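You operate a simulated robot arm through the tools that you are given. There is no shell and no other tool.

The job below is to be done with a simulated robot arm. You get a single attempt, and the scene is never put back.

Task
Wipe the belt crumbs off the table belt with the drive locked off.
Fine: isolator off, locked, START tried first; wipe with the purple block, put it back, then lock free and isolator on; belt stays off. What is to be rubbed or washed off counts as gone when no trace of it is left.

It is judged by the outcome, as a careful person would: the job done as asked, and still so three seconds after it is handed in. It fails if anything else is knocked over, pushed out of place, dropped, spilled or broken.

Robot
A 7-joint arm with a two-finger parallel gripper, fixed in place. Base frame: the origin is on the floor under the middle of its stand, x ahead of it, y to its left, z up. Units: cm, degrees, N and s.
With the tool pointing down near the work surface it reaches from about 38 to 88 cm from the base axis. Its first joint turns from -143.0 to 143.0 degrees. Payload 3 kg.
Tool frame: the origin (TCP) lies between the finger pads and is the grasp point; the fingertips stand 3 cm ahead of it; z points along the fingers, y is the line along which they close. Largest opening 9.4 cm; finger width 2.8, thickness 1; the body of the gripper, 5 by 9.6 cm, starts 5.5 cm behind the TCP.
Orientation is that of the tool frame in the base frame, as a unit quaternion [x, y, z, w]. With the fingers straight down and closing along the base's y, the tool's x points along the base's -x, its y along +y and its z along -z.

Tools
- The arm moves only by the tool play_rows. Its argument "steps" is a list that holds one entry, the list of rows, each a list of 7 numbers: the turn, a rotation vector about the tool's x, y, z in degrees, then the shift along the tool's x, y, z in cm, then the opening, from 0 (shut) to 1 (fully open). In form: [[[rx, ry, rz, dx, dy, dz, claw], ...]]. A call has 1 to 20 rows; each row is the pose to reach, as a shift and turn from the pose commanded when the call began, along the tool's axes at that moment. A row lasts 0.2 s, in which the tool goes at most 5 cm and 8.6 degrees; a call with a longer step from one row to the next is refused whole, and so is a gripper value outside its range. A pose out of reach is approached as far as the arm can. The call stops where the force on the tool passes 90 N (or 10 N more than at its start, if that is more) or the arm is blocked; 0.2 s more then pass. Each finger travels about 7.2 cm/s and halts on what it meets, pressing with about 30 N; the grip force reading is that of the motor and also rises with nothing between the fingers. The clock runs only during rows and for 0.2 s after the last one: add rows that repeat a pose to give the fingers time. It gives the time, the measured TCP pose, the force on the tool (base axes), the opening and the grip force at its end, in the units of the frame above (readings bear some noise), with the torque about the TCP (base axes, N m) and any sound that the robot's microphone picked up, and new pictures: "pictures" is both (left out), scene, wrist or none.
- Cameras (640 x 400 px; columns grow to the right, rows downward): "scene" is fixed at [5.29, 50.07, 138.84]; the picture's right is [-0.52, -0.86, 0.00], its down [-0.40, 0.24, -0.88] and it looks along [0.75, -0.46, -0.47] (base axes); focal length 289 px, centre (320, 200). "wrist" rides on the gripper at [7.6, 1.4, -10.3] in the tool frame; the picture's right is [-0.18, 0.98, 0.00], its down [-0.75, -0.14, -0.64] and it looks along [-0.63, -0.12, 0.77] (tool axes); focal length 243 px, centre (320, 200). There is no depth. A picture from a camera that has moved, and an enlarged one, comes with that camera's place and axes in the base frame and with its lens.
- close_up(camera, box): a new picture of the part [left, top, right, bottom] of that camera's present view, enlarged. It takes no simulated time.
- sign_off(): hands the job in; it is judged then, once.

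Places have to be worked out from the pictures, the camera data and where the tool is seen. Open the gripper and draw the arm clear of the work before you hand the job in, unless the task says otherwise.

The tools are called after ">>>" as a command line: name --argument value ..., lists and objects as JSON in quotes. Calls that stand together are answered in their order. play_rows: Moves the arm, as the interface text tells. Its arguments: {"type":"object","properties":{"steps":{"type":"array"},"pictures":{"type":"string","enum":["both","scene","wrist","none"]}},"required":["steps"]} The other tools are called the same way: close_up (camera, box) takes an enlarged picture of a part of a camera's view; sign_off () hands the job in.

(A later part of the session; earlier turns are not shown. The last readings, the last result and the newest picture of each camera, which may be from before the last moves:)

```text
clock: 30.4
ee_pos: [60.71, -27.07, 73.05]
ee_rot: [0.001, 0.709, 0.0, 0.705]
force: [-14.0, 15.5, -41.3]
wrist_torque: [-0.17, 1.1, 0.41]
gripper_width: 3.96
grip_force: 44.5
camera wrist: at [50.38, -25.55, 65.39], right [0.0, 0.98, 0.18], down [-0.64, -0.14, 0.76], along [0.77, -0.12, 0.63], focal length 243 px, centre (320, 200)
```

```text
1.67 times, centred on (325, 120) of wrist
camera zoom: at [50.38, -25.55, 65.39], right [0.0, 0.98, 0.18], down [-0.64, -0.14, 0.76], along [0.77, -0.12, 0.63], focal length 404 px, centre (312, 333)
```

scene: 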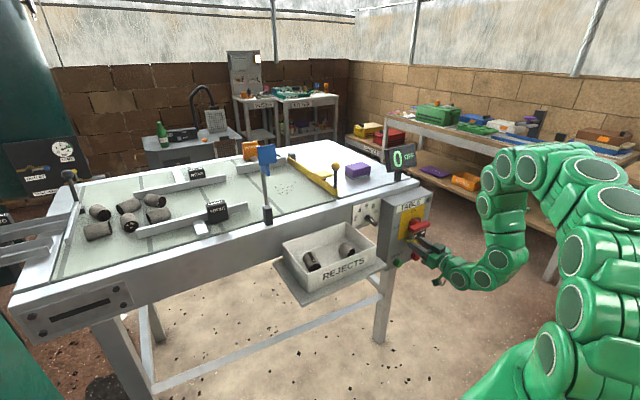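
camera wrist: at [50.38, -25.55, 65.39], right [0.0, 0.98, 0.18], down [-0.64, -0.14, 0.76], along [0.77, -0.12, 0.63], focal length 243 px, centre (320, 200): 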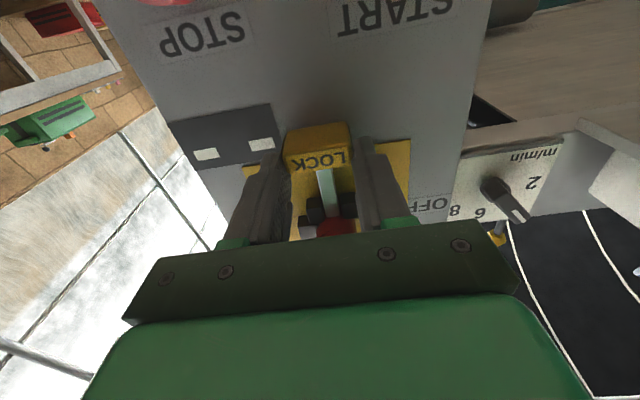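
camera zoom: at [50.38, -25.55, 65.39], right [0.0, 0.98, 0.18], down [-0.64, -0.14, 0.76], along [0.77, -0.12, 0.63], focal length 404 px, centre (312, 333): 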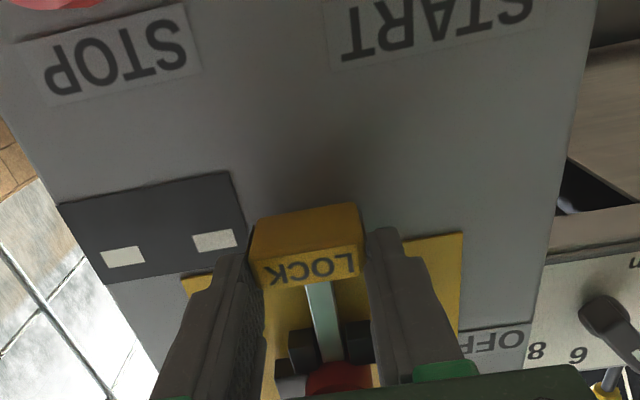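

A 41 N reaction at z=73.05 means the bolt has reached its upper stop after about 3 cm of travel, with the rod in the fork. I release it, back off and check that it stays up.

>>> play_rows --steps '[[[0, 0, 0, 0.1, 0, 0, 0.4], [0, 0, 0, 0.1, 0, 0, 0.65], [0, 0, 0, 0.1, 0, 0, 0.65], [0, 0, 0, 0.1, 0, -1.5, 0.65], [0, 0, 0, 0.1, 0, -3, 0.65], [0, 0, 0, 0.1, 0, -4.5, 0.65], [0, 0, 0, 0.1, 0, -4.5, 0.65]]]'

>>> close_up --camera "scene" --box '[380, 195, 440, 275]'

>>> close_up --camera "wrist" --box '[200, 0, 450, 240]'

```text
clock: 32.0
ee_pos: [56.17, -27.06, 72.89]
ee_rot: [0.0, 0.707, 0.001, 0.707]
force: [0.3, -0.1, 0.4]
wrist_torque: [0.02, 0.0, -0.03]
gripper_width: 6.11
grip_force: 0.0
camera wrist: at [45.98, -25.64, 65.21], right [0.0, 0.98, 0.18], down [-0.64, -0.14, 0.75], along [0.77, -0.12, 0.63], focal length 243 px, centre (320, 200)
```

scene: 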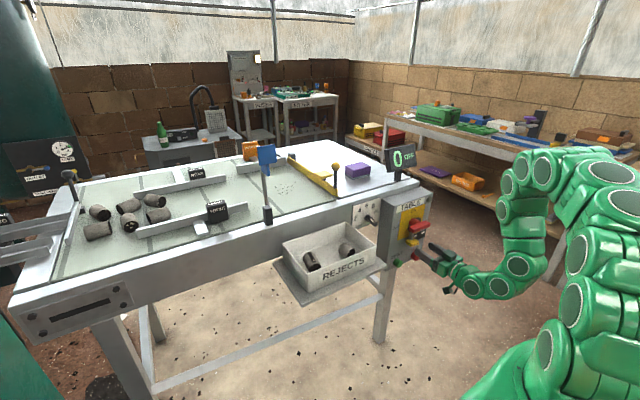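
wrist: 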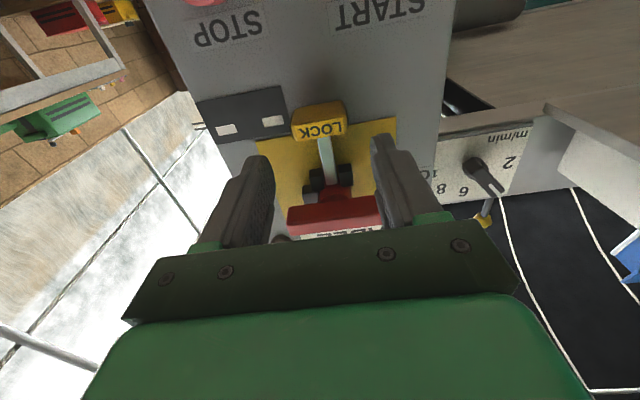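

```text
5.00 times, centred on (410, 235) of scene
camera zoom: at [5.29, 50.07, 138.84], right [-0.52, -0.86, 0.0], down [-0.4, 0.24, -0.88], along [0.75, -0.46, -0.47], focal length 1445 px, centre (-130, 25)
```

zoom: 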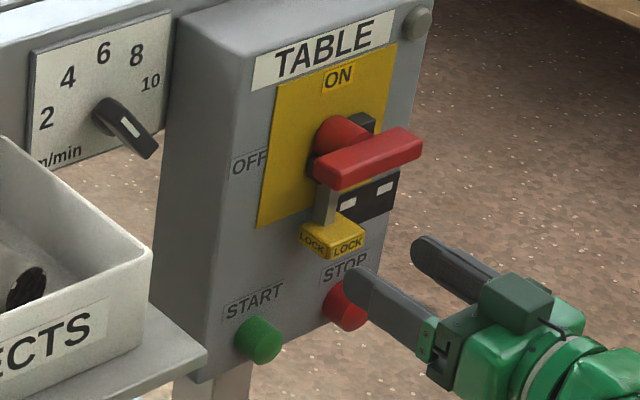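

```text
1.67 times, centred on (325, 120) of wrist
camera zoom: at [45.98, -25.64, 65.21], right [0.0, 0.98, 0.18], down [-0.64, -0.14, 0.75], along [0.77, -0.12, 0.63], focal length 404 px, centre (312, 333)
```

zoom: 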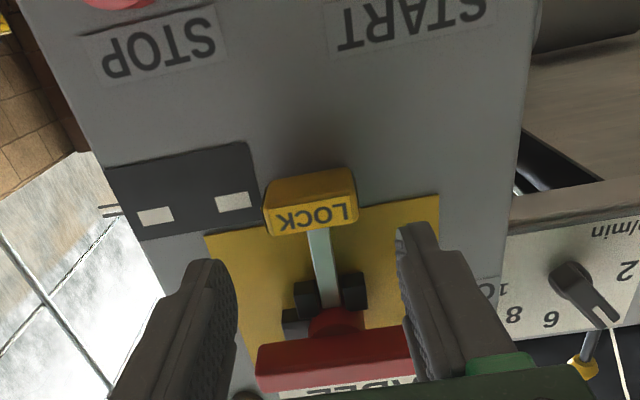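

The bolt stays up between the fork prongs: isolator off and locked. Now I shut the fingers and line up with the green START button, at about (63.5,-22.4,64).

>>> play_rows --steps '[[[0, 0, 0, 2.5, 1.5, 0, 0.4], [0, 0, 0, 5, 3, 0, 0.2], [0, 0, 0, 7.5, 4.2, 0, 0], [0, 0, 0, 8.9, 4.66, 0, 0], [0, 0, 0, 8.9, 4.66, 0, 0], [0, 0, 0, 8.9, 4.66, 0, 0]]]'

>>> close_up --camera "wrist" --box '[200, 0, 450, 240]'

>>> close_up --camera "scene" --box '[380, 195, 440, 275]'

```text
clock: 33.4
ee_pos: [56.22, -22.45, 64.06]
ee_rot: [-0.001, 0.707, 0.001, 0.707]
force: [0.7, 1.1, 0.4]
wrist_torque: [-0.02, -0.01, -0.02]
gripper_width: 0.0
grip_force: 30.7
camera wrist: at [46.04, -20.94, 56.32], right [0.0, 0.98, 0.18], down [-0.64, -0.14, 0.75], along [0.77, -0.12, 0.63], focal length 243 px, centre (320, 200)
```

scene: 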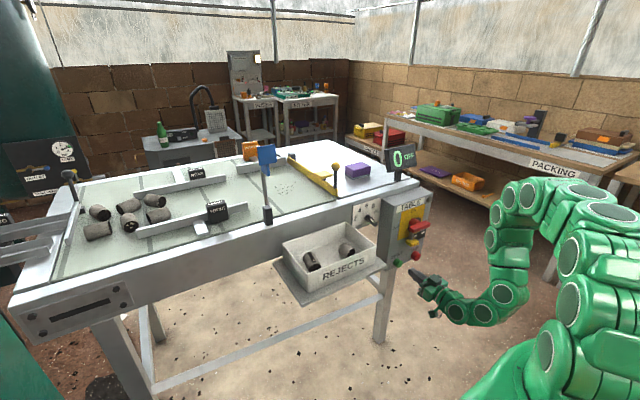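
wrist: 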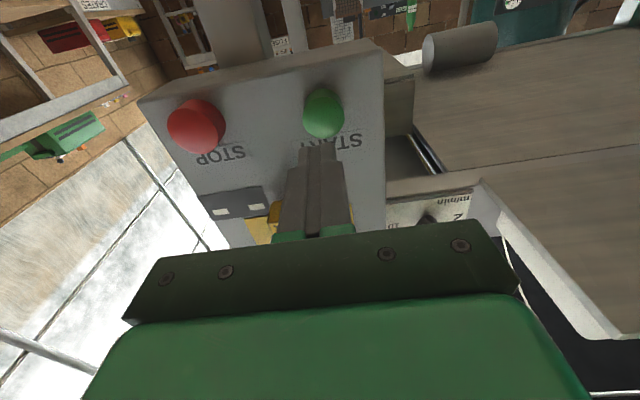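

```text
1.67 times, centred on (325, 120) of wrist
camera zoom: at [46.04, -20.94, 56.32], right [0.0, 0.98, 0.18], down [-0.64, -0.14, 0.75], along [0.77, -0.12, 0.63], focal length 404 px, centre (312, 333)
```

zoom: 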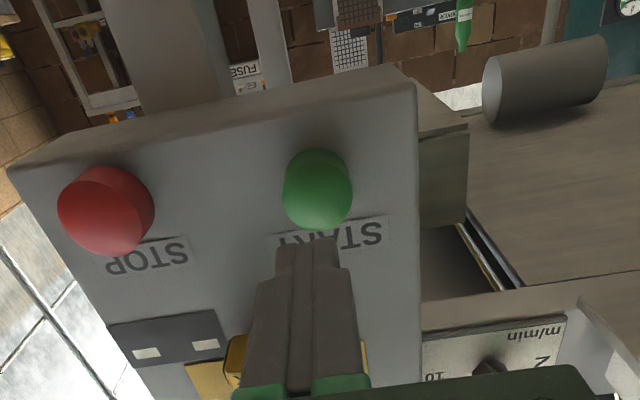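

```text
5.00 times, centred on (410, 235) of scene
camera zoom: at [5.29, 50.07, 138.84], right [-0.52, -0.86, 0.0], down [-0.4, 0.24, -0.88], along [0.75, -0.46, -0.47], focal length 1445 px, centre (-130, 25)
```

zoom: 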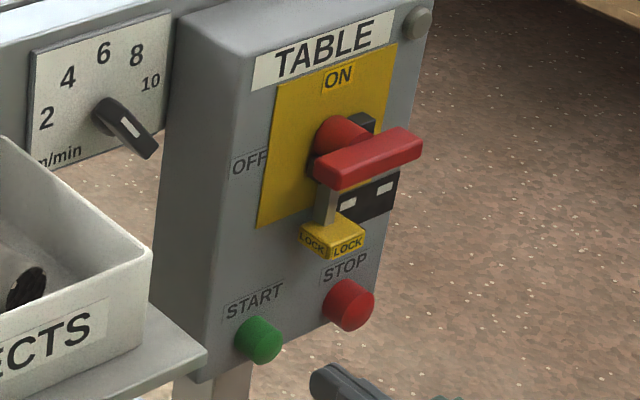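

START's front centre works out to about (63.3,-22.0,64.0). I nudge +0.4 cm in y and advance gently onto it to try it.

>>> play_rows --steps '[[[0, 0, 0, 0, 0.2, 1.5, 0], [0, 0, 0, 0, 0.4, 3.0, 0], [0, 0, 0, 0, 0.4, 3.7, 0], [0, 0, 0, 0, 0.4, 4.1, 0], [0, 0, 0, 0, 0.4, 4.4, 0], [0, 0, 0, 0, 0.4, 4.6, 0]]]'

>>> close_up --camera "scene" --box '[380, 135, 440, 275]'

```text
clock: 34.8
ee_pos: [60.75, -21.88, 64.04]
ee_rot: [0.0, 0.707, 0.0, 0.707]
force: [-1.0, -1.0, -0.2]
wrist_torque: [-0.02, 0.0, -0.05]
gripper_width: 0.0
grip_force: 30.3
camera wrist: at [50.62, -20.47, 56.27], right [0.0, 0.98, 0.18], down [-0.64, -0.14, 0.75], along [0.77, -0.12, 0.63], focal length 243 px, centre (320, 200)
```

scene: 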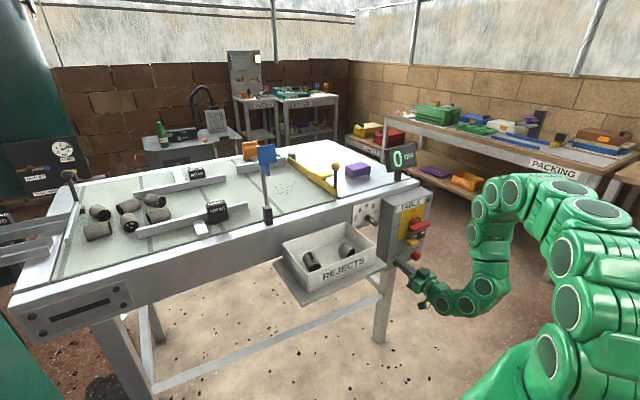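
wrist: 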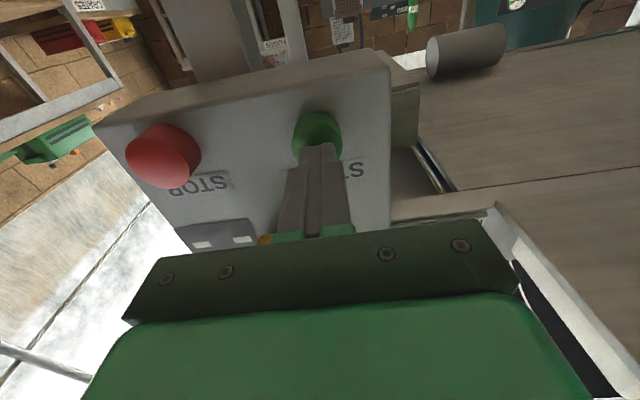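

```text
2.86 times, centred on (410, 205) of scene
camera zoom: at [5.29, 50.07, 138.84], right [-0.52, -0.86, 0.0], down [-0.4, 0.24, -0.88], along [0.75, -0.46, -0.47], focal length 826 px, centre (63, 186)
```

zoom: 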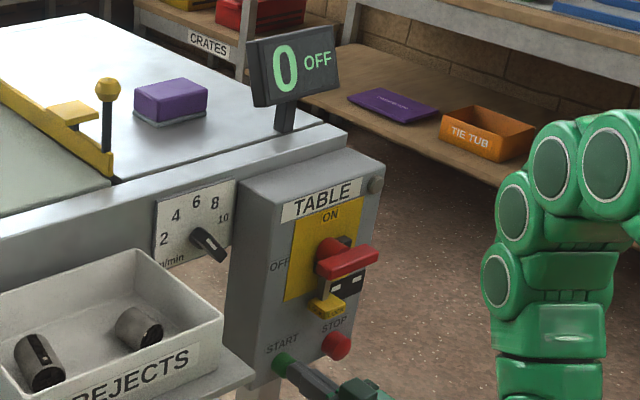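

Barely any contact yet (about -1 N). I continue in small steps to press the button.

>>> play_rows --steps '[[[0, 0, 0, 0, 0, 0.2, 0], [0, 0, 0, 0, 0, 0.4, 0], [0, 0, 0, 0, 0, 0.6, 0], [0, 0, 0, 0, 0, 0.6, 0]]]'

>>> close_up --camera "wrist" --box '[240, 80, 400, 240]'

```text
clock: 35.8
ee_pos: [61.29, -21.73, 63.97]
ee_rot: [0.0, 0.707, -0.001, 0.707]
force: [-23.2, 1.2, 12.5]
wrist_torque: [0.0, -0.29, 0.05]
gripper_width: 0.01
grip_force: 30.1
heard: click
camera wrist: at [51.1, -20.41, 56.33], right [0.0, 0.98, 0.18], down [-0.64, -0.14, 0.75], along [0.77, -0.12, 0.63], focal length 243 px, centre (320, 200)
```

scene: 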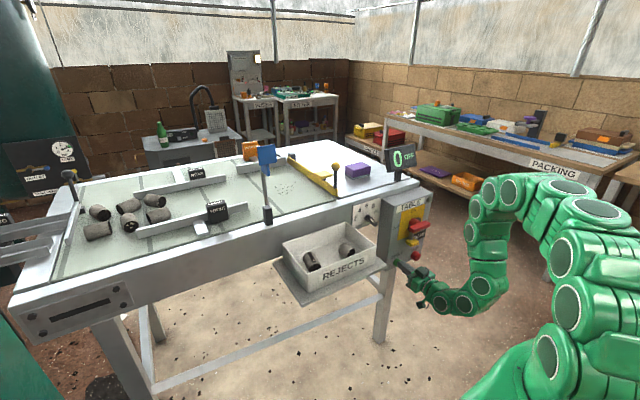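
wrist: 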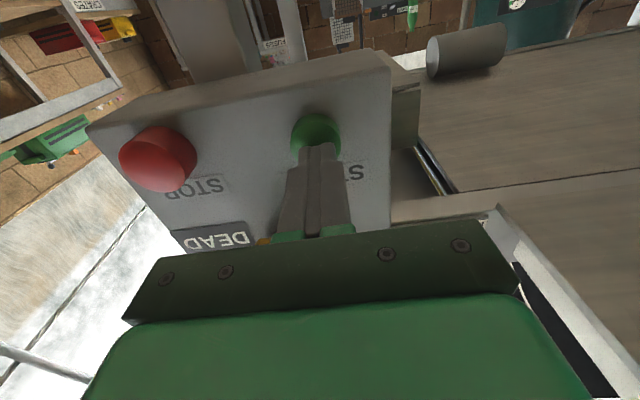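

```text
2.50 times, centred on (320, 160) of wrist
camera zoom: at [51.1, -20.41, 56.33], right [0.0, 0.98, 0.18], down [-0.64, -0.14, 0.75], along [0.77, -0.12, 0.63], focal length 606 px, centre (320, 300)
```

zoom: 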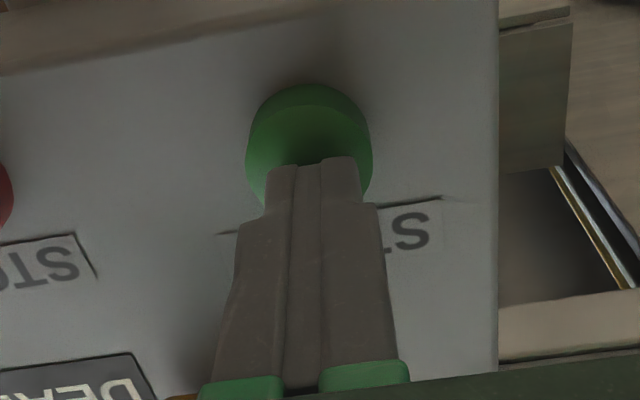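

A click was heard, the plate now reads "DEAD", and the belt display still shows 0 OFF, so START has been tried and proven dead. I back off and raise the arm clear of the panel.

>>> play_rows --steps '[[[0, 0, 0, 0, 0, -1.5, 0], [0, 0, 0, 0, 0, -3.5, 0], [0, 0, 0, 0, 0, -5.3, 0], [0, 0, 0, -4, 0, -5.5, 0], [0, 0, 0, -8.5, 0, -5.5, 0], [0, 0, 0, -13, 0, -5.5, 0], [0, 0, 0, -17.5, 0, -5.5, 0], [0, 0, 0, -22, 0, -5.5, 0], [0, 0, 0, -26.5, 0, -5.5, 0], [0, 0, 0, -31, 0, -5.5, 0], [0, 0, 0, -35.5, 0, -5.5, 0], [0, 0, 0, -40, 0, -5.5, 0], [0, 0, 0, -44.5, 0, -5.5, 0], [0, 0, 0, -48, 0, -5.5, 0], [0, 0, 0, -48, 0, -5.5, 0]]]'

>>> close_up --camera "scene" --box '[375, 135, 445, 275]'

```text
clock: 39.0
ee_pos: [56.07, -30.97, 111.29]
ee_rot: [0.0, 0.707, 0.0, 0.707]
force: [-0.4, -0.2, -0.9]
wrist_torque: [-0.01, 0.0, 0.01]
gripper_width: 0.0
grip_force: 30.3
out of reach, approached as far as the arm can: row 7, 8, 9, 10, 11, 12, 13, 14, 15
camera wrist: at [45.88, -29.57, 103.54], right [0.0, 0.98, 0.18], down [-0.64, -0.14, 0.75], along [0.77, -0.12, 0.63], focal length 243 px, centre (320, 200)
```

scene: 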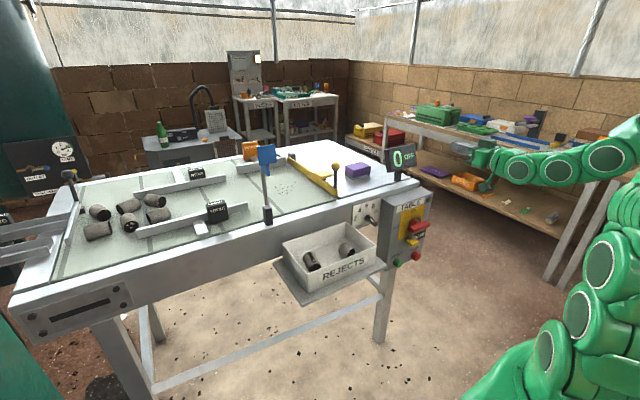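
wrist: 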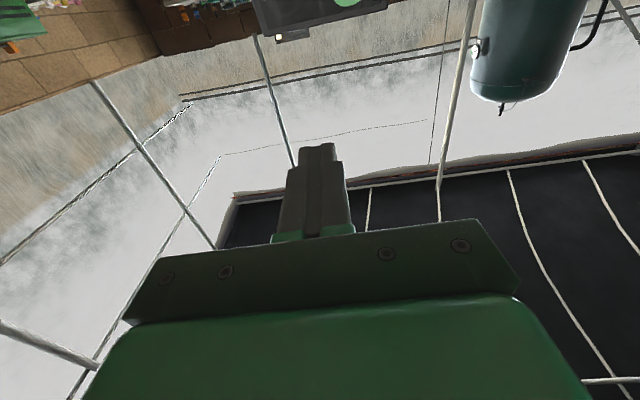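

```text
2.86 times, centred on (410, 205) of scene
camera zoom: at [5.29, 50.07, 138.84], right [-0.52, -0.86, 0.0], down [-0.4, 0.24, -0.88], along [0.75, -0.46, -0.47], focal length 826 px, centre (63, 186)
```

zoom: 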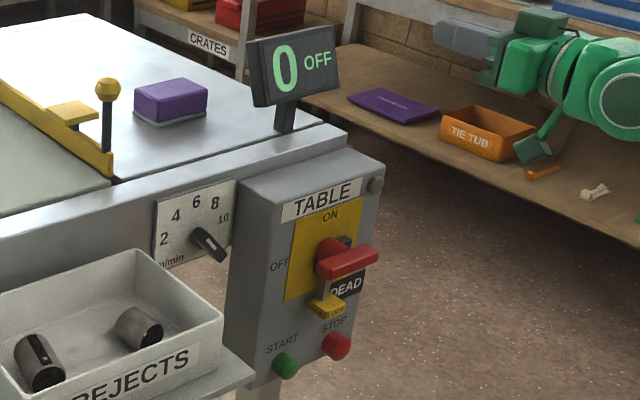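

The lock holds, and the DEAD flag and the OFF display both show. Now I raise the arm and tilt it over the table to look down at the purple block and the crumbs.

>>> play_rows --steps '[[[0, 8, 0, -2, 1, 2, 0.5], [0, 16, 0, -4, 3, 4, 1], [0, 24, 0, -6, 5, 6, 1], [0, 32, 0, -8, 7, 8, 1], [0, 40, 0, -9, 9, 9, 1], [0, 48, 0, -9, 11, 10, 1], [0, 56, 0, -9, 13, 11, 1], [0, 64, 0, -9, 15, 12, 1], [0, 70, 0, -9, 16, 12, 1], [0, 70, 0, -9, 16, 12, 1]]]'

```text
clock: 41.2
ee_pos: [68.57, -15.57, 120.62]
ee_rot: [0.0, 0.985, 0.0, 0.173]
force: [0.9, -0.3, -0.5]
wrist_torque: [0.0, 0.0, 0.0]
gripper_width: 9.4
grip_force: 0.1
camera wrist: at [57.9, -14.14, 127.56], right [0.17, 0.98, 0.06], down [0.49, -0.14, 0.86], along [0.85, -0.12, -0.51], focal length 243 px, centre (320, 200)
```

scene: 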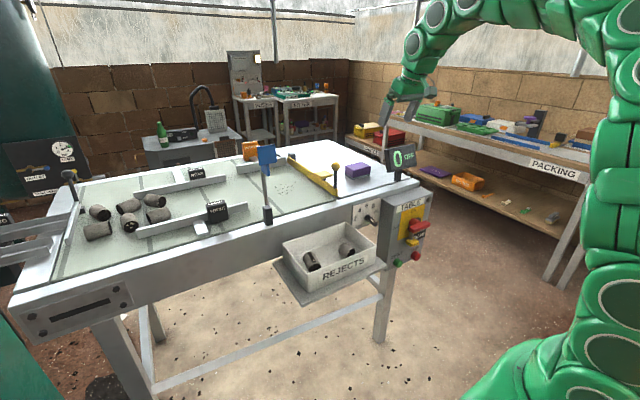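
wrist: 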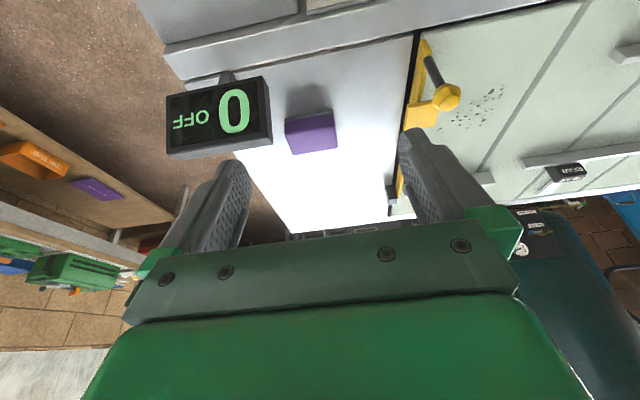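

The block, the yellow gate and the crumbs are all visible. I zoom in for triangulation.

>>> close_up --camera "wrist" --box '[260, 40, 560, 230]'

>>> close_up --camera "scene" --box '[255, 140, 405, 234]'

>>> close_up --camera "wrist" --box '[270, 95, 350, 165]'

>>> close_up --camera "wrist" --box '[390, 60, 520, 160]'

>>> close_up --camera "scene" --box '[265, 150, 385, 220]'

```text
2.11 times, centred on (410, 135) of wrist
camera zoom: at [57.9, -14.14, 127.56], right [0.17, 0.98, 0.06], down [0.49, -0.14, 0.86], along [0.85, -0.12, -0.51], focal length 511 px, centre (130, 337)
```

zoom: 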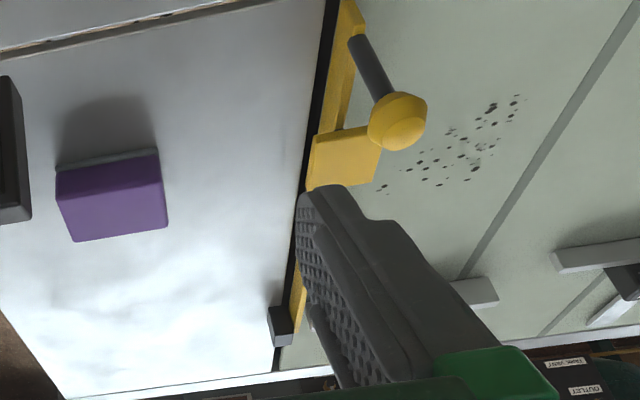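

```text
4.26 times, centred on (330, 187) of scene
camera zoom: at [5.29, 50.07, 138.84], right [-0.52, -0.86, 0.0], down [-0.4, 0.24, -0.88], along [0.75, -0.46, -0.47], focal length 1230 px, centre (277, 255)
```

zoom: 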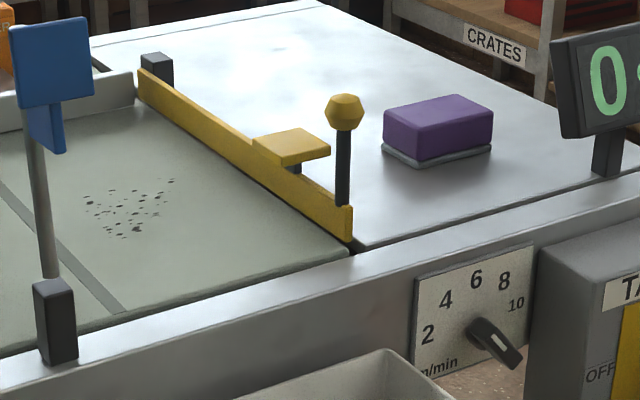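

```text
5.71 times, centred on (310, 130) of wrist
camera zoom: at [57.9, -14.14, 127.56], right [0.17, 0.98, 0.06], down [0.49, -0.14, 0.86], along [0.85, -0.12, -0.51], focal length 1386 px, centre (377, 600)
```

zoom: 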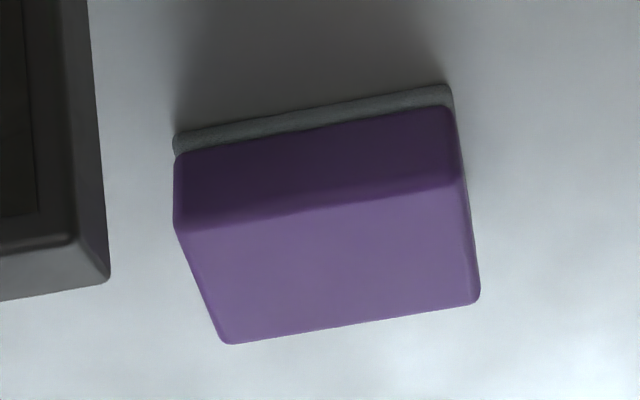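

```text
4.00 times, centred on (455, 110) of wrist
camera zoom: at [57.9, -14.14, 127.56], right [0.17, 0.98, 0.06], down [0.49, -0.14, 0.86], along [0.85, -0.12, -0.51], focal length 970 px, centre (-220, 560)
```

zoom: 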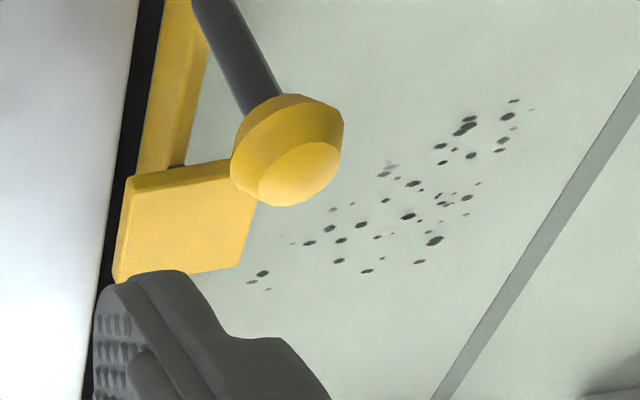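

```text
5.33 times, centred on (325, 185) of scene
camera zoom: at [5.29, 50.07, 138.84], right [-0.52, -0.86, 0.0], down [-0.4, 0.24, -0.88], along [0.75, -0.46, -0.47], focal length 1541 px, centre (293, 280)
```

zoom: 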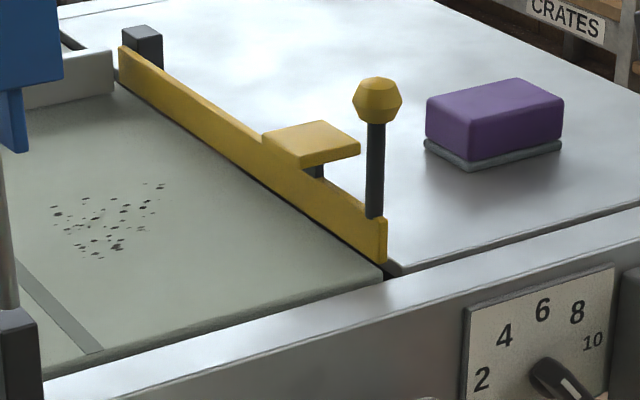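

From the two views: the block spans x 86.5–91.9, y −23.3 to −14.9, top z≈96.6, with a grey pad underneath. The crumbs cover x 88–97.4, y 4.9–14.7 at z≈92.4, and the gate fence is at y≈−2 with a knob near (80,−2,103). That is past the straight-down reach, so I tilt 30° forward and hover above the block.

>>> play_rows --steps '[[[0, -2, 0, -2.4, -0.6, 3.1, 1], [0, -4, 0, -4.8, -1.2, 6.2, 1], [0, -6, 0, -7.2, -1.8, 9.3, 1], [0, -8, 0, -9.6, -2.4, 12.4, 1], [0, -10, 0, -12, -3.0, 15.5, 1], [0, -10, 0, -14.4, -3.5, 18.65, 1], [0, -10, 0, -14.4, -3.5, 18.65, 1]]]'

```text
clock: 42.8
ee_pos: [88.38, -19.14, 108.2]
ee_rot: [-0.001, 0.966, 0.001, 0.26]
force: [-0.6, 0.3, -0.2]
wrist_torque: [0.04, -0.01, -0.02]
gripper_width: 9.42
grip_force: 0.2
camera wrist: at [76.67, -17.62, 113.15], right [0.16, 0.98, 0.09], down [0.33, -0.14, 0.93], along [0.93, -0.12, -0.35], focal length 243 px, centre (320, 200)
```

scene: 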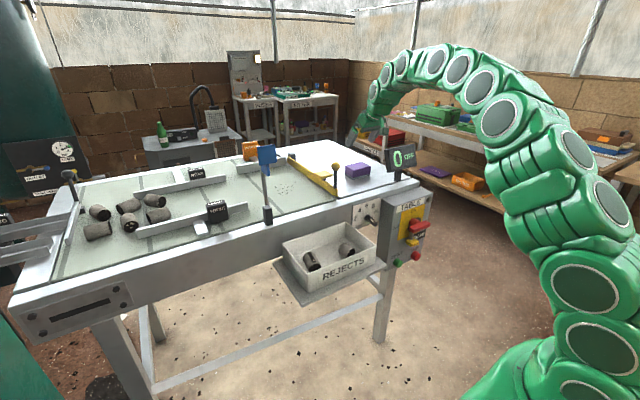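
wrist: 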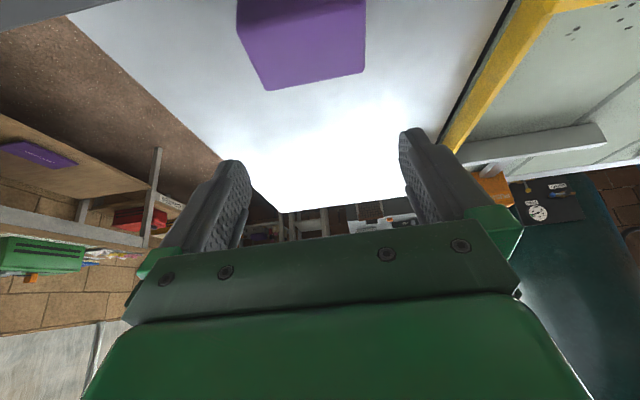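

The pose is reachable. Before picking, I test that the far end of the wiping area is reachable with this same tilt, hovering over the belt.

>>> play_rows --steps '[[[0, 0, 0, -1, 4.5, 0.6, 1], [0, 0, 0, -2, 9, 1.2, 1], [0, 0, 0, -3, 13.5, 1.8, 1], [0, 0, 0, -4, 18, 2.4, 1], [0, 0, 0, -5, 22.5, 3, 1], [0, 0, 0, -6, 27, 3.6, 1], [0, 0, 0, -7, 29.5, 4, 1], [0, 0, 0, -7, 29.5, 4, 1]]]'

```text
clock: 44.6
ee_pos: [96.21, 10.63, 108.49]
ee_rot: [0.0, 0.966, 0.0, 0.26]
force: [-0.4, 0.2, 0.0]
wrist_torque: [0.0, 0.04, 0.0]
gripper_width: 9.39
grip_force: 0.1
camera wrist: at [84.54, 12.02, 113.42], right [0.16, 0.98, 0.09], down [0.33, -0.14, 0.93], along [0.93, -0.12, -0.35], focal length 243 px, centre (320, 200)
```

scene: 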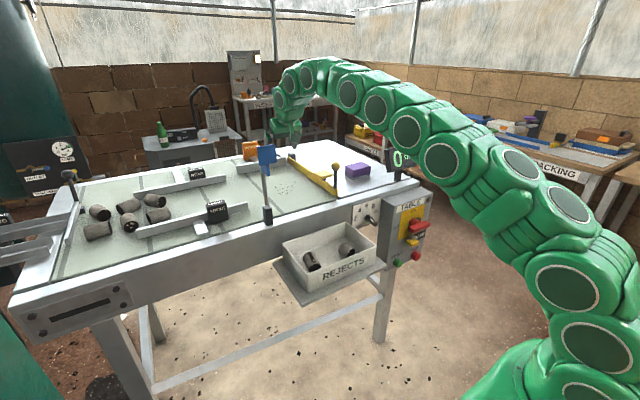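
wrist: 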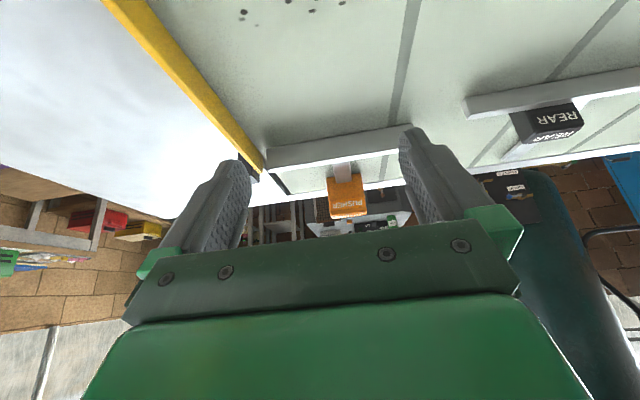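

The hover is reachable. I check it also holds lower down, with tips still above the belt, since wiping will happen near z≈97.

>>> play_rows --steps '[[[0, 0, 0, 1.1, 0, 2.4, 1], [0, 0, 0, 2.2, 0, 4.8, 1], [0, 0, 0, 3.3, 0, 7.2, 1], [0, 0, 0, 4.4, 0, 9.6, 1], [0, 0, 0, 4.4, 0, 9.6, 1]]]'

```text
clock: 45.8
ee_pos: [97.18, 10.28, 97.79]
ee_rot: [0.0, 0.966, 0.0, 0.259]
force: [0.3, 0.2, 0.5]
wrist_torque: [-0.02, 0.03, 0.0]
gripper_width: 9.39
grip_force: 0.1
camera wrist: at [85.51, 11.68, 102.67], right [0.16, 0.98, 0.09], down [0.33, -0.14, 0.93], along [0.93, -0.12, -0.35], focal length 243 px, centre (320, 200)
```

scene: 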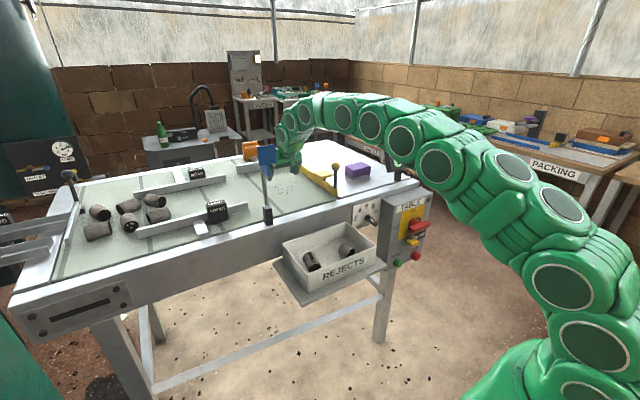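
wrist: 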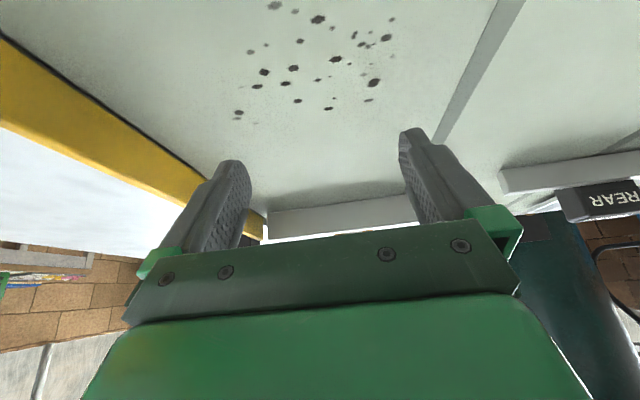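

The whole wiping area is reachable at this tilt. I lift back up and return above the block, centring on y≈−19.05 at x≈88.6.

>>> play_rows --steps '[[[0, 0, 0, -1.1, 0, -2.4, 1], [0, 0, 0, -2.2, 0, -4.8, 1], [0, 0, 0, -3.3, 0, -7.2, 1], [0, 0, 0, -4.6, 0, -9.6, 1], [0, 0, 0, -4.2, -3.5, -10.2, 1], [0, 0, 0, -3.2, -7.5, -10.8, 1], [0, 0, 0, -2, -11.5, -11.4, 1], [0, 0, 0, -0.8, -15.5, -12, 1], [0, 0, 0, 0.4, -19.5, -12.6, 1], [0, 0, 0, 1.6, -23.5, -13.2, 1], [0, 0, 0, 2.3, -27.5, -13.3, 1], [0, 0, 0, 2.5, -29.3, -13.0, 1], [0, 0, 0, 2.5, -29.3, -13.0, 1]]]'

```text
clock: 48.6
ee_pos: [88.48, -18.97, 107.94]
ee_rot: [-0.001, 0.966, 0.0, 0.259]
force: [-0.2, 0.7, 0.1]
wrist_torque: [-0.02, -0.01, -0.01]
gripper_width: 9.41
grip_force: 0.0
camera wrist: at [76.73, -17.63, 112.87], right [0.16, 0.98, 0.09], down [0.33, -0.14, 0.93], along [0.93, -0.12, -0.35], focal length 243 px, centre (320, 200)
```

scene: 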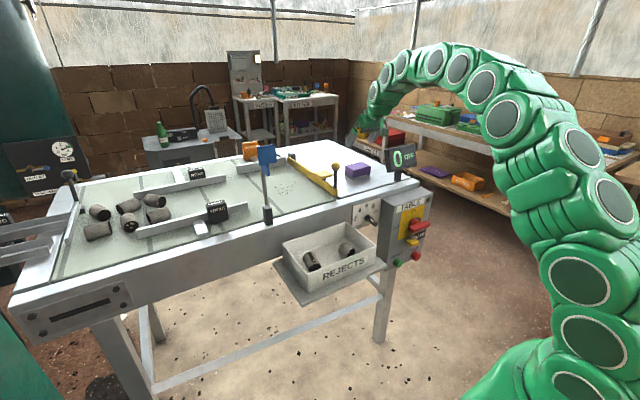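
wrist: 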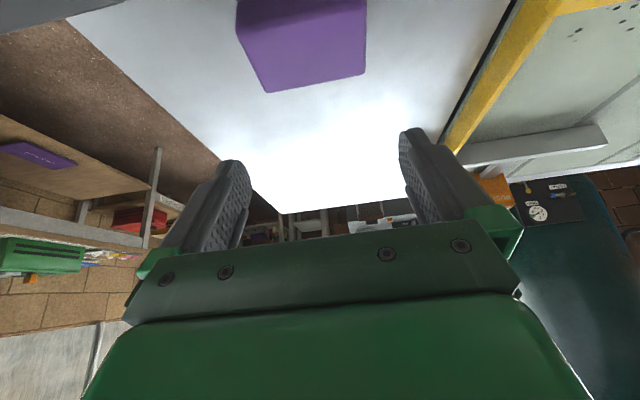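

Aligned above the block. I descend to about z=101.2, tips just above the block top, and check the finger clearance on both sides.

>>> play_rows --steps '[[[0, 0, 0, 1.0, 0, 1.73, 1], [0, 0, 0, 2.0, 0, 3.46, 1], [0, 0, 0, 3.0, 0, 5.2, 1], [0, 0, 0, 3.37, 0, 5.84, 1], [0, 0, 0, 3.37, 0, 5.84, 1]]]'

>>> close_up --camera "wrist" --box '[170, 0, 510, 260]'

>>> close_up --camera "scene" --box '[310, 100, 430, 200]'

```text
clock: 49.8
ee_pos: [88.58, -18.93, 101.05]
ee_rot: [-0.001, 0.966, 0.0, 0.259]
force: [0.8, 0.2, -0.8]
wrist_torque: [0.0, 0.03, 0.02]
gripper_width: 9.39
grip_force: 0.0
camera wrist: at [76.87, -17.45, 106.01], right [0.16, 0.98, 0.09], down [0.33, -0.14, 0.93], along [0.93, -0.12, -0.35], focal length 243 px, centre (320, 200)
```

scene: 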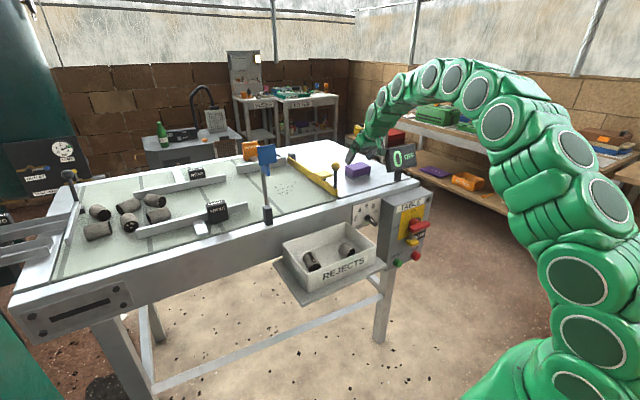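
wrist: 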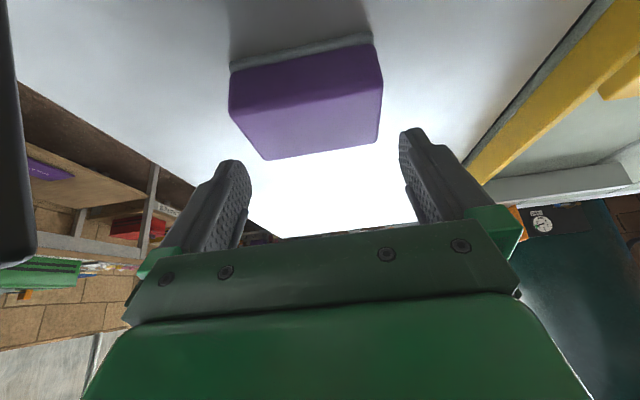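

```text
1.54 times, centred on (340, 130) of wrist
camera zoom: at [76.87, -17.45, 106.01], right [0.16, 0.98, 0.09], down [0.33, -0.14, 0.93], along [0.93, -0.12, -0.35], focal length 373 px, centre (289, 308)
```

zoom: 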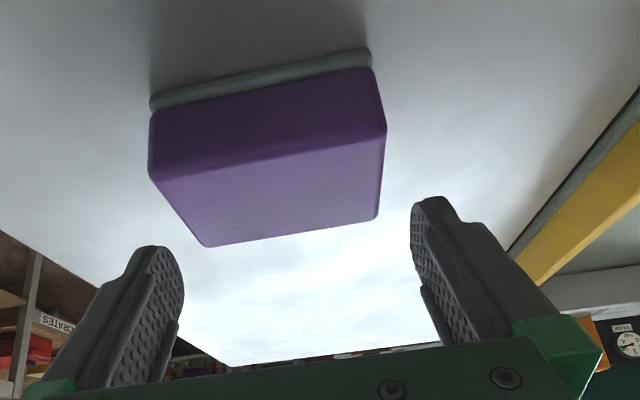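

```text
4.00 times, centred on (370, 150) of scene
camera zoom: at [5.29, 50.07, 138.84], right [-0.52, -0.86, 0.0], down [-0.4, 0.24, -0.88], along [0.75, -0.46, -0.47], focal length 1156 px, centre (120, 400)
```

zoom: 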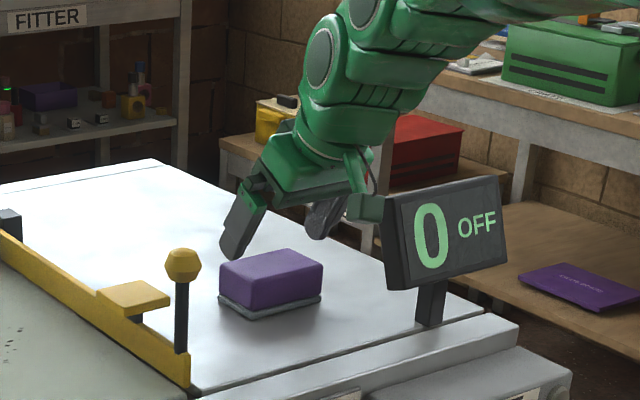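

The clearance beside the block looks even, but the wrist camera's box is near the display. I zoom in there to check the gap before going lower.

>>> close_up --camera "scene" --box '[360, 125, 424, 185]'

>>> close_up --camera "wrist" --box '[0, 0, 200, 280]'

```text
6.67 times, centred on (392, 155) of scene
camera zoom: at [5.29, 50.07, 138.84], right [-0.52, -0.86, 0.0], down [-0.4, 0.24, -0.88], along [0.75, -0.46, -0.47], focal length 1926 px, centre (-160, 500)
```

zoom: 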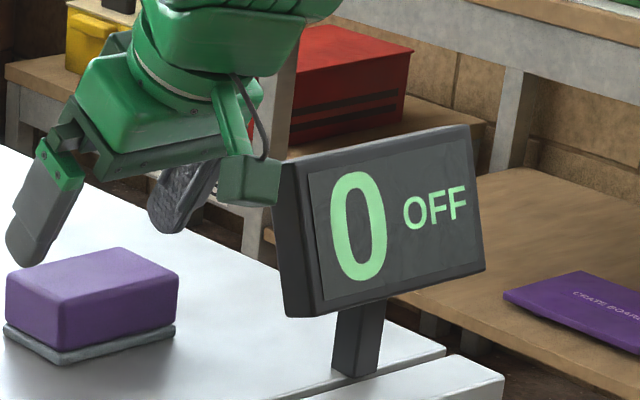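

```text
1.43 times, centred on (100, 140) of wrist
camera zoom: at [76.87, -17.45, 106.01], right [0.16, 0.98, 0.09], down [0.33, -0.14, 0.93], along [0.93, -0.12, -0.35], focal length 347 px, centre (634, 286)
```

zoom: 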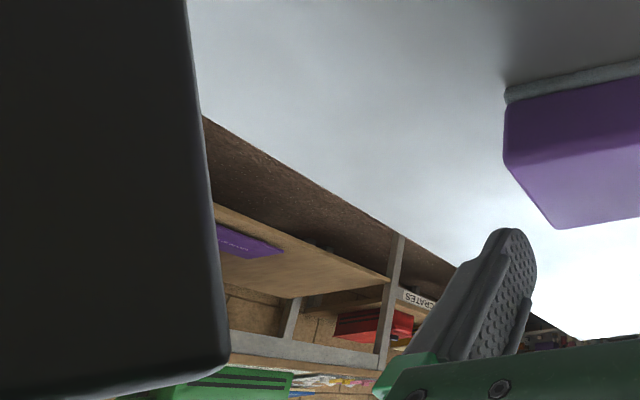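

The camera box will pass about 2.5–3 cm beside the display edge, and the gripper body about 2 cm above it. I go down to (89.2,−19.0,96.7) with the fingers straddling the block.

>>> play_rows --steps '[[[0, 0, 0, 0.1, -0.05, 0.8, 1], [0, 0, 0, 0.5, -0.1, 1.6, 1], [0, 0, 0, 0.9, -0.1, 2.4, 1], [0, 0, 0, 1.3, -0.1, 3.3, 1], [0, 0, 0, 1.64, -0.1, 4.08, 1], [0, 0, 0, 1.64, -0.1, 4.08, 1]]]'

>>> close_up --camera "scene" --box '[320, 110, 424, 195]'

>>> close_up --camera "wrist" --box '[170, 0, 510, 260]'

```text
clock: 51.2
ee_pos: [89.32, -19.01, 96.78]
ee_rot: [0.0, 0.966, 0.0, 0.259]
force: [5.5, 0.2, 14.0]
wrist_torque: [0.04, 0.03, -0.01]
gripper_width: 9.41
grip_force: 0.0
camera wrist: at [77.59, -17.54, 101.76], right [0.16, 0.98, 0.09], down [0.33, -0.14, 0.93], along [0.93, -0.12, -0.35], focal length 243 px, centre (320, 200)
```

scene: 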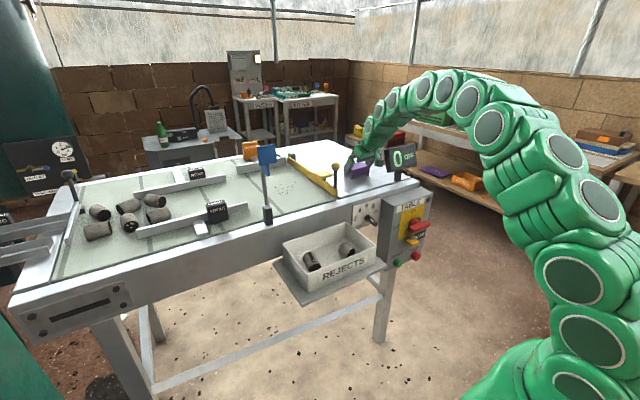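
wrist: 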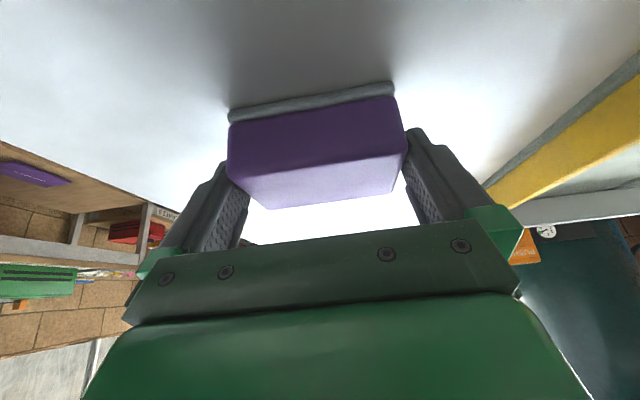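

```text
4.71 times, centred on (372, 152) of scene
camera zoom: at [5.29, 50.07, 138.84], right [-0.52, -0.86, 0.0], down [-0.4, 0.24, -0.88], along [0.75, -0.46, -0.47], focal length 1360 px, centre (75, 424)
```

zoom: 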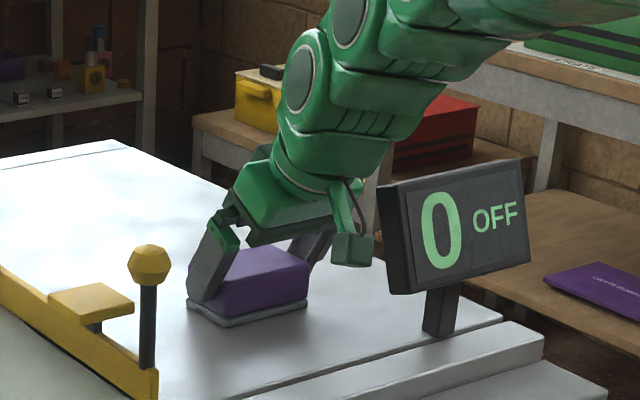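

```text
1.54 times, centred on (340, 130) of wrist
camera zoom: at [77.59, -17.54, 101.76], right [0.16, 0.98, 0.09], down [0.33, -0.14, 0.93], along [0.93, -0.12, -0.35], focal length 373 px, centre (289, 308)
```

zoom: 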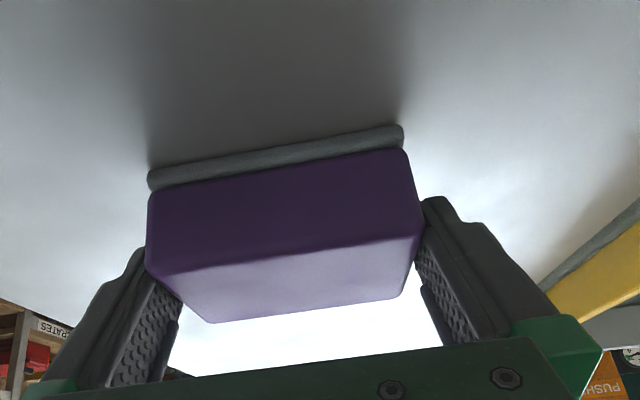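

There is a 14 N upward contact, so the fingertips are touching the grey pad's rim at the block's foot. I raise 0.3 cm to relieve it, then close on the block.

>>> play_rows --steps '[[[0, 0, 0, -0.15, 0, -0.26, 1], [0, 0, 0, -0.15, 0, -0.26, 1], [0, 0, 0, -0.15, 0, -0.26, 0.8], [0, 0, 0, -0.15, 0, -0.26, 0.75], [0, 0, 0, -0.15, 0, -0.26, 0.75], [0, 0, 0, -0.15, 0, -0.26, 0.75]]]'

>>> close_up --camera "wrist" --box '[170, 0, 510, 260]'

```text
clock: 52.6
ee_pos: [89.19, -19.0, 97.06]
ee_rot: [0.0, 0.966, 0.0, 0.259]
force: [-0.3, 0.4, -0.1]
wrist_torque: [-0.01, 0.02, -0.01]
gripper_width: 9.35
grip_force: 29.7
camera wrist: at [77.53, -17.53, 101.98], right [0.16, 0.98, 0.09], down [0.33, -0.14, 0.93], along [0.93, -0.12, -0.35], focal length 243 px, centre (320, 200)
```

scene: 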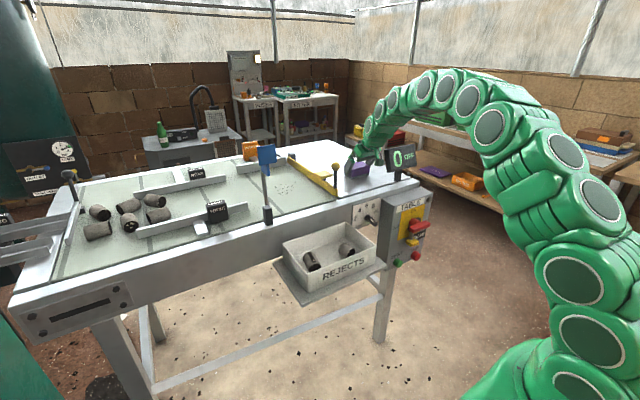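
wrist: 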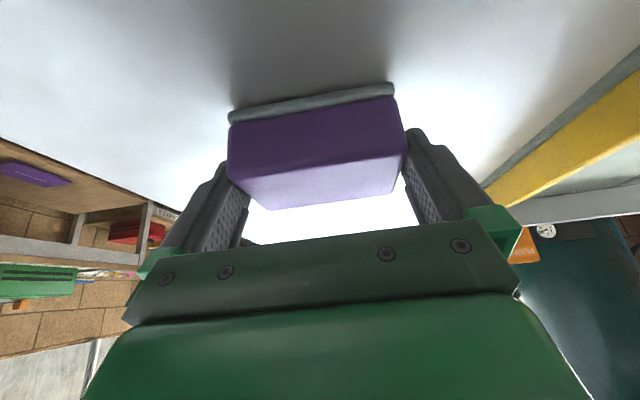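

```text
1.54 times, centred on (340, 130) of wrist
camera zoom: at [77.53, -17.53, 101.98], right [0.16, 0.98, 0.09], down [0.33, -0.14, 0.93], along [0.93, -0.12, -0.35], focal length 373 px, centre (289, 308)
```

zoom: 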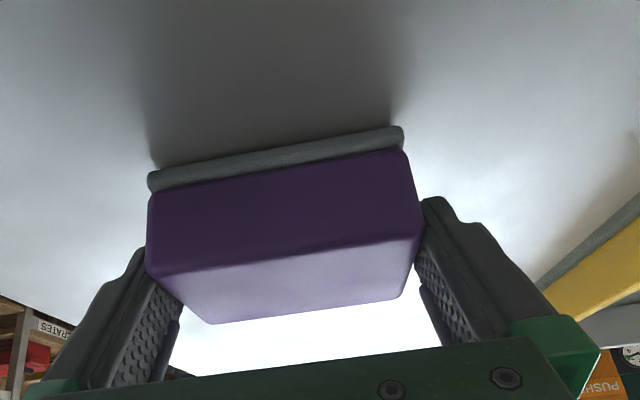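

The fingers stopped at 9.35 cm, barely moving, which suggests they already touch something. I look closely at how they meet the block.

>>> close_up --camera "scene" --box '[335, 140, 399, 185]'

>>> close_up --camera "wrist" --box '[190, 90, 290, 260]'

>>> close_up --camera "wrist" --box '[360, 70, 480, 260]'

```text
8.89 times, centred on (367, 162) of scene
camera zoom: at [5.29, 50.07, 138.84], right [-0.52, -0.86, 0.0], down [-0.4, 0.24, -0.88], along [0.75, -0.46, -0.47], focal length 2568 px, centre (-98, 533)
```

zoom: 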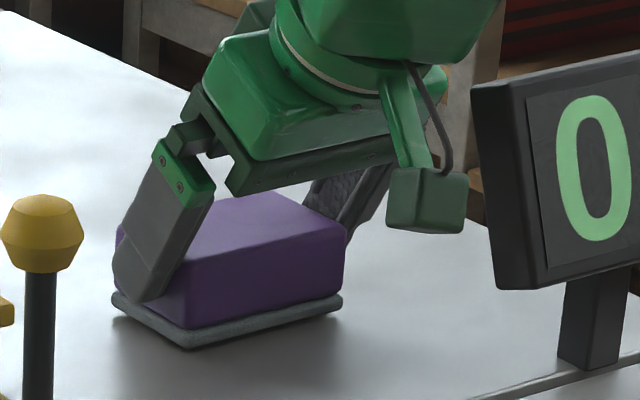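

```text
2.35 times, centred on (240, 175) of wrist
camera zoom: at [77.53, -17.53, 101.98], right [0.16, 0.98, 0.09], down [0.33, -0.14, 0.93], along [0.93, -0.12, -0.35], focal length 571 px, centre (508, 259)
```

zoom: 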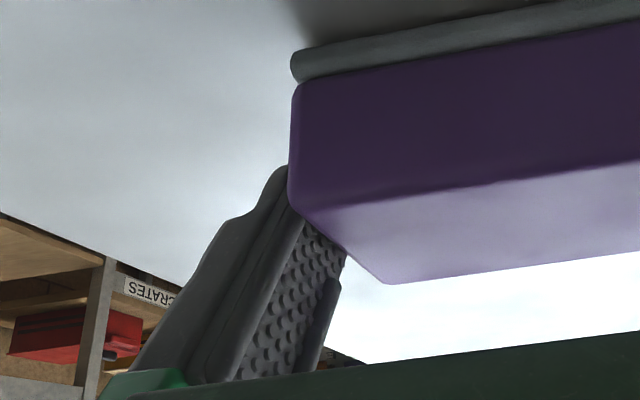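

```text
2.11 times, centred on (420, 165) of wrist
camera zoom: at [77.53, -17.53, 101.98], right [0.16, 0.98, 0.09], down [0.33, -0.14, 0.93], along [0.93, -0.12, -0.35], focal length 511 px, centre (110, 274)
```

zoom: 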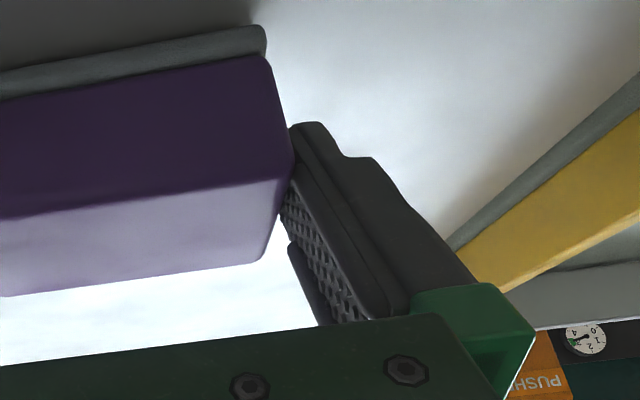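

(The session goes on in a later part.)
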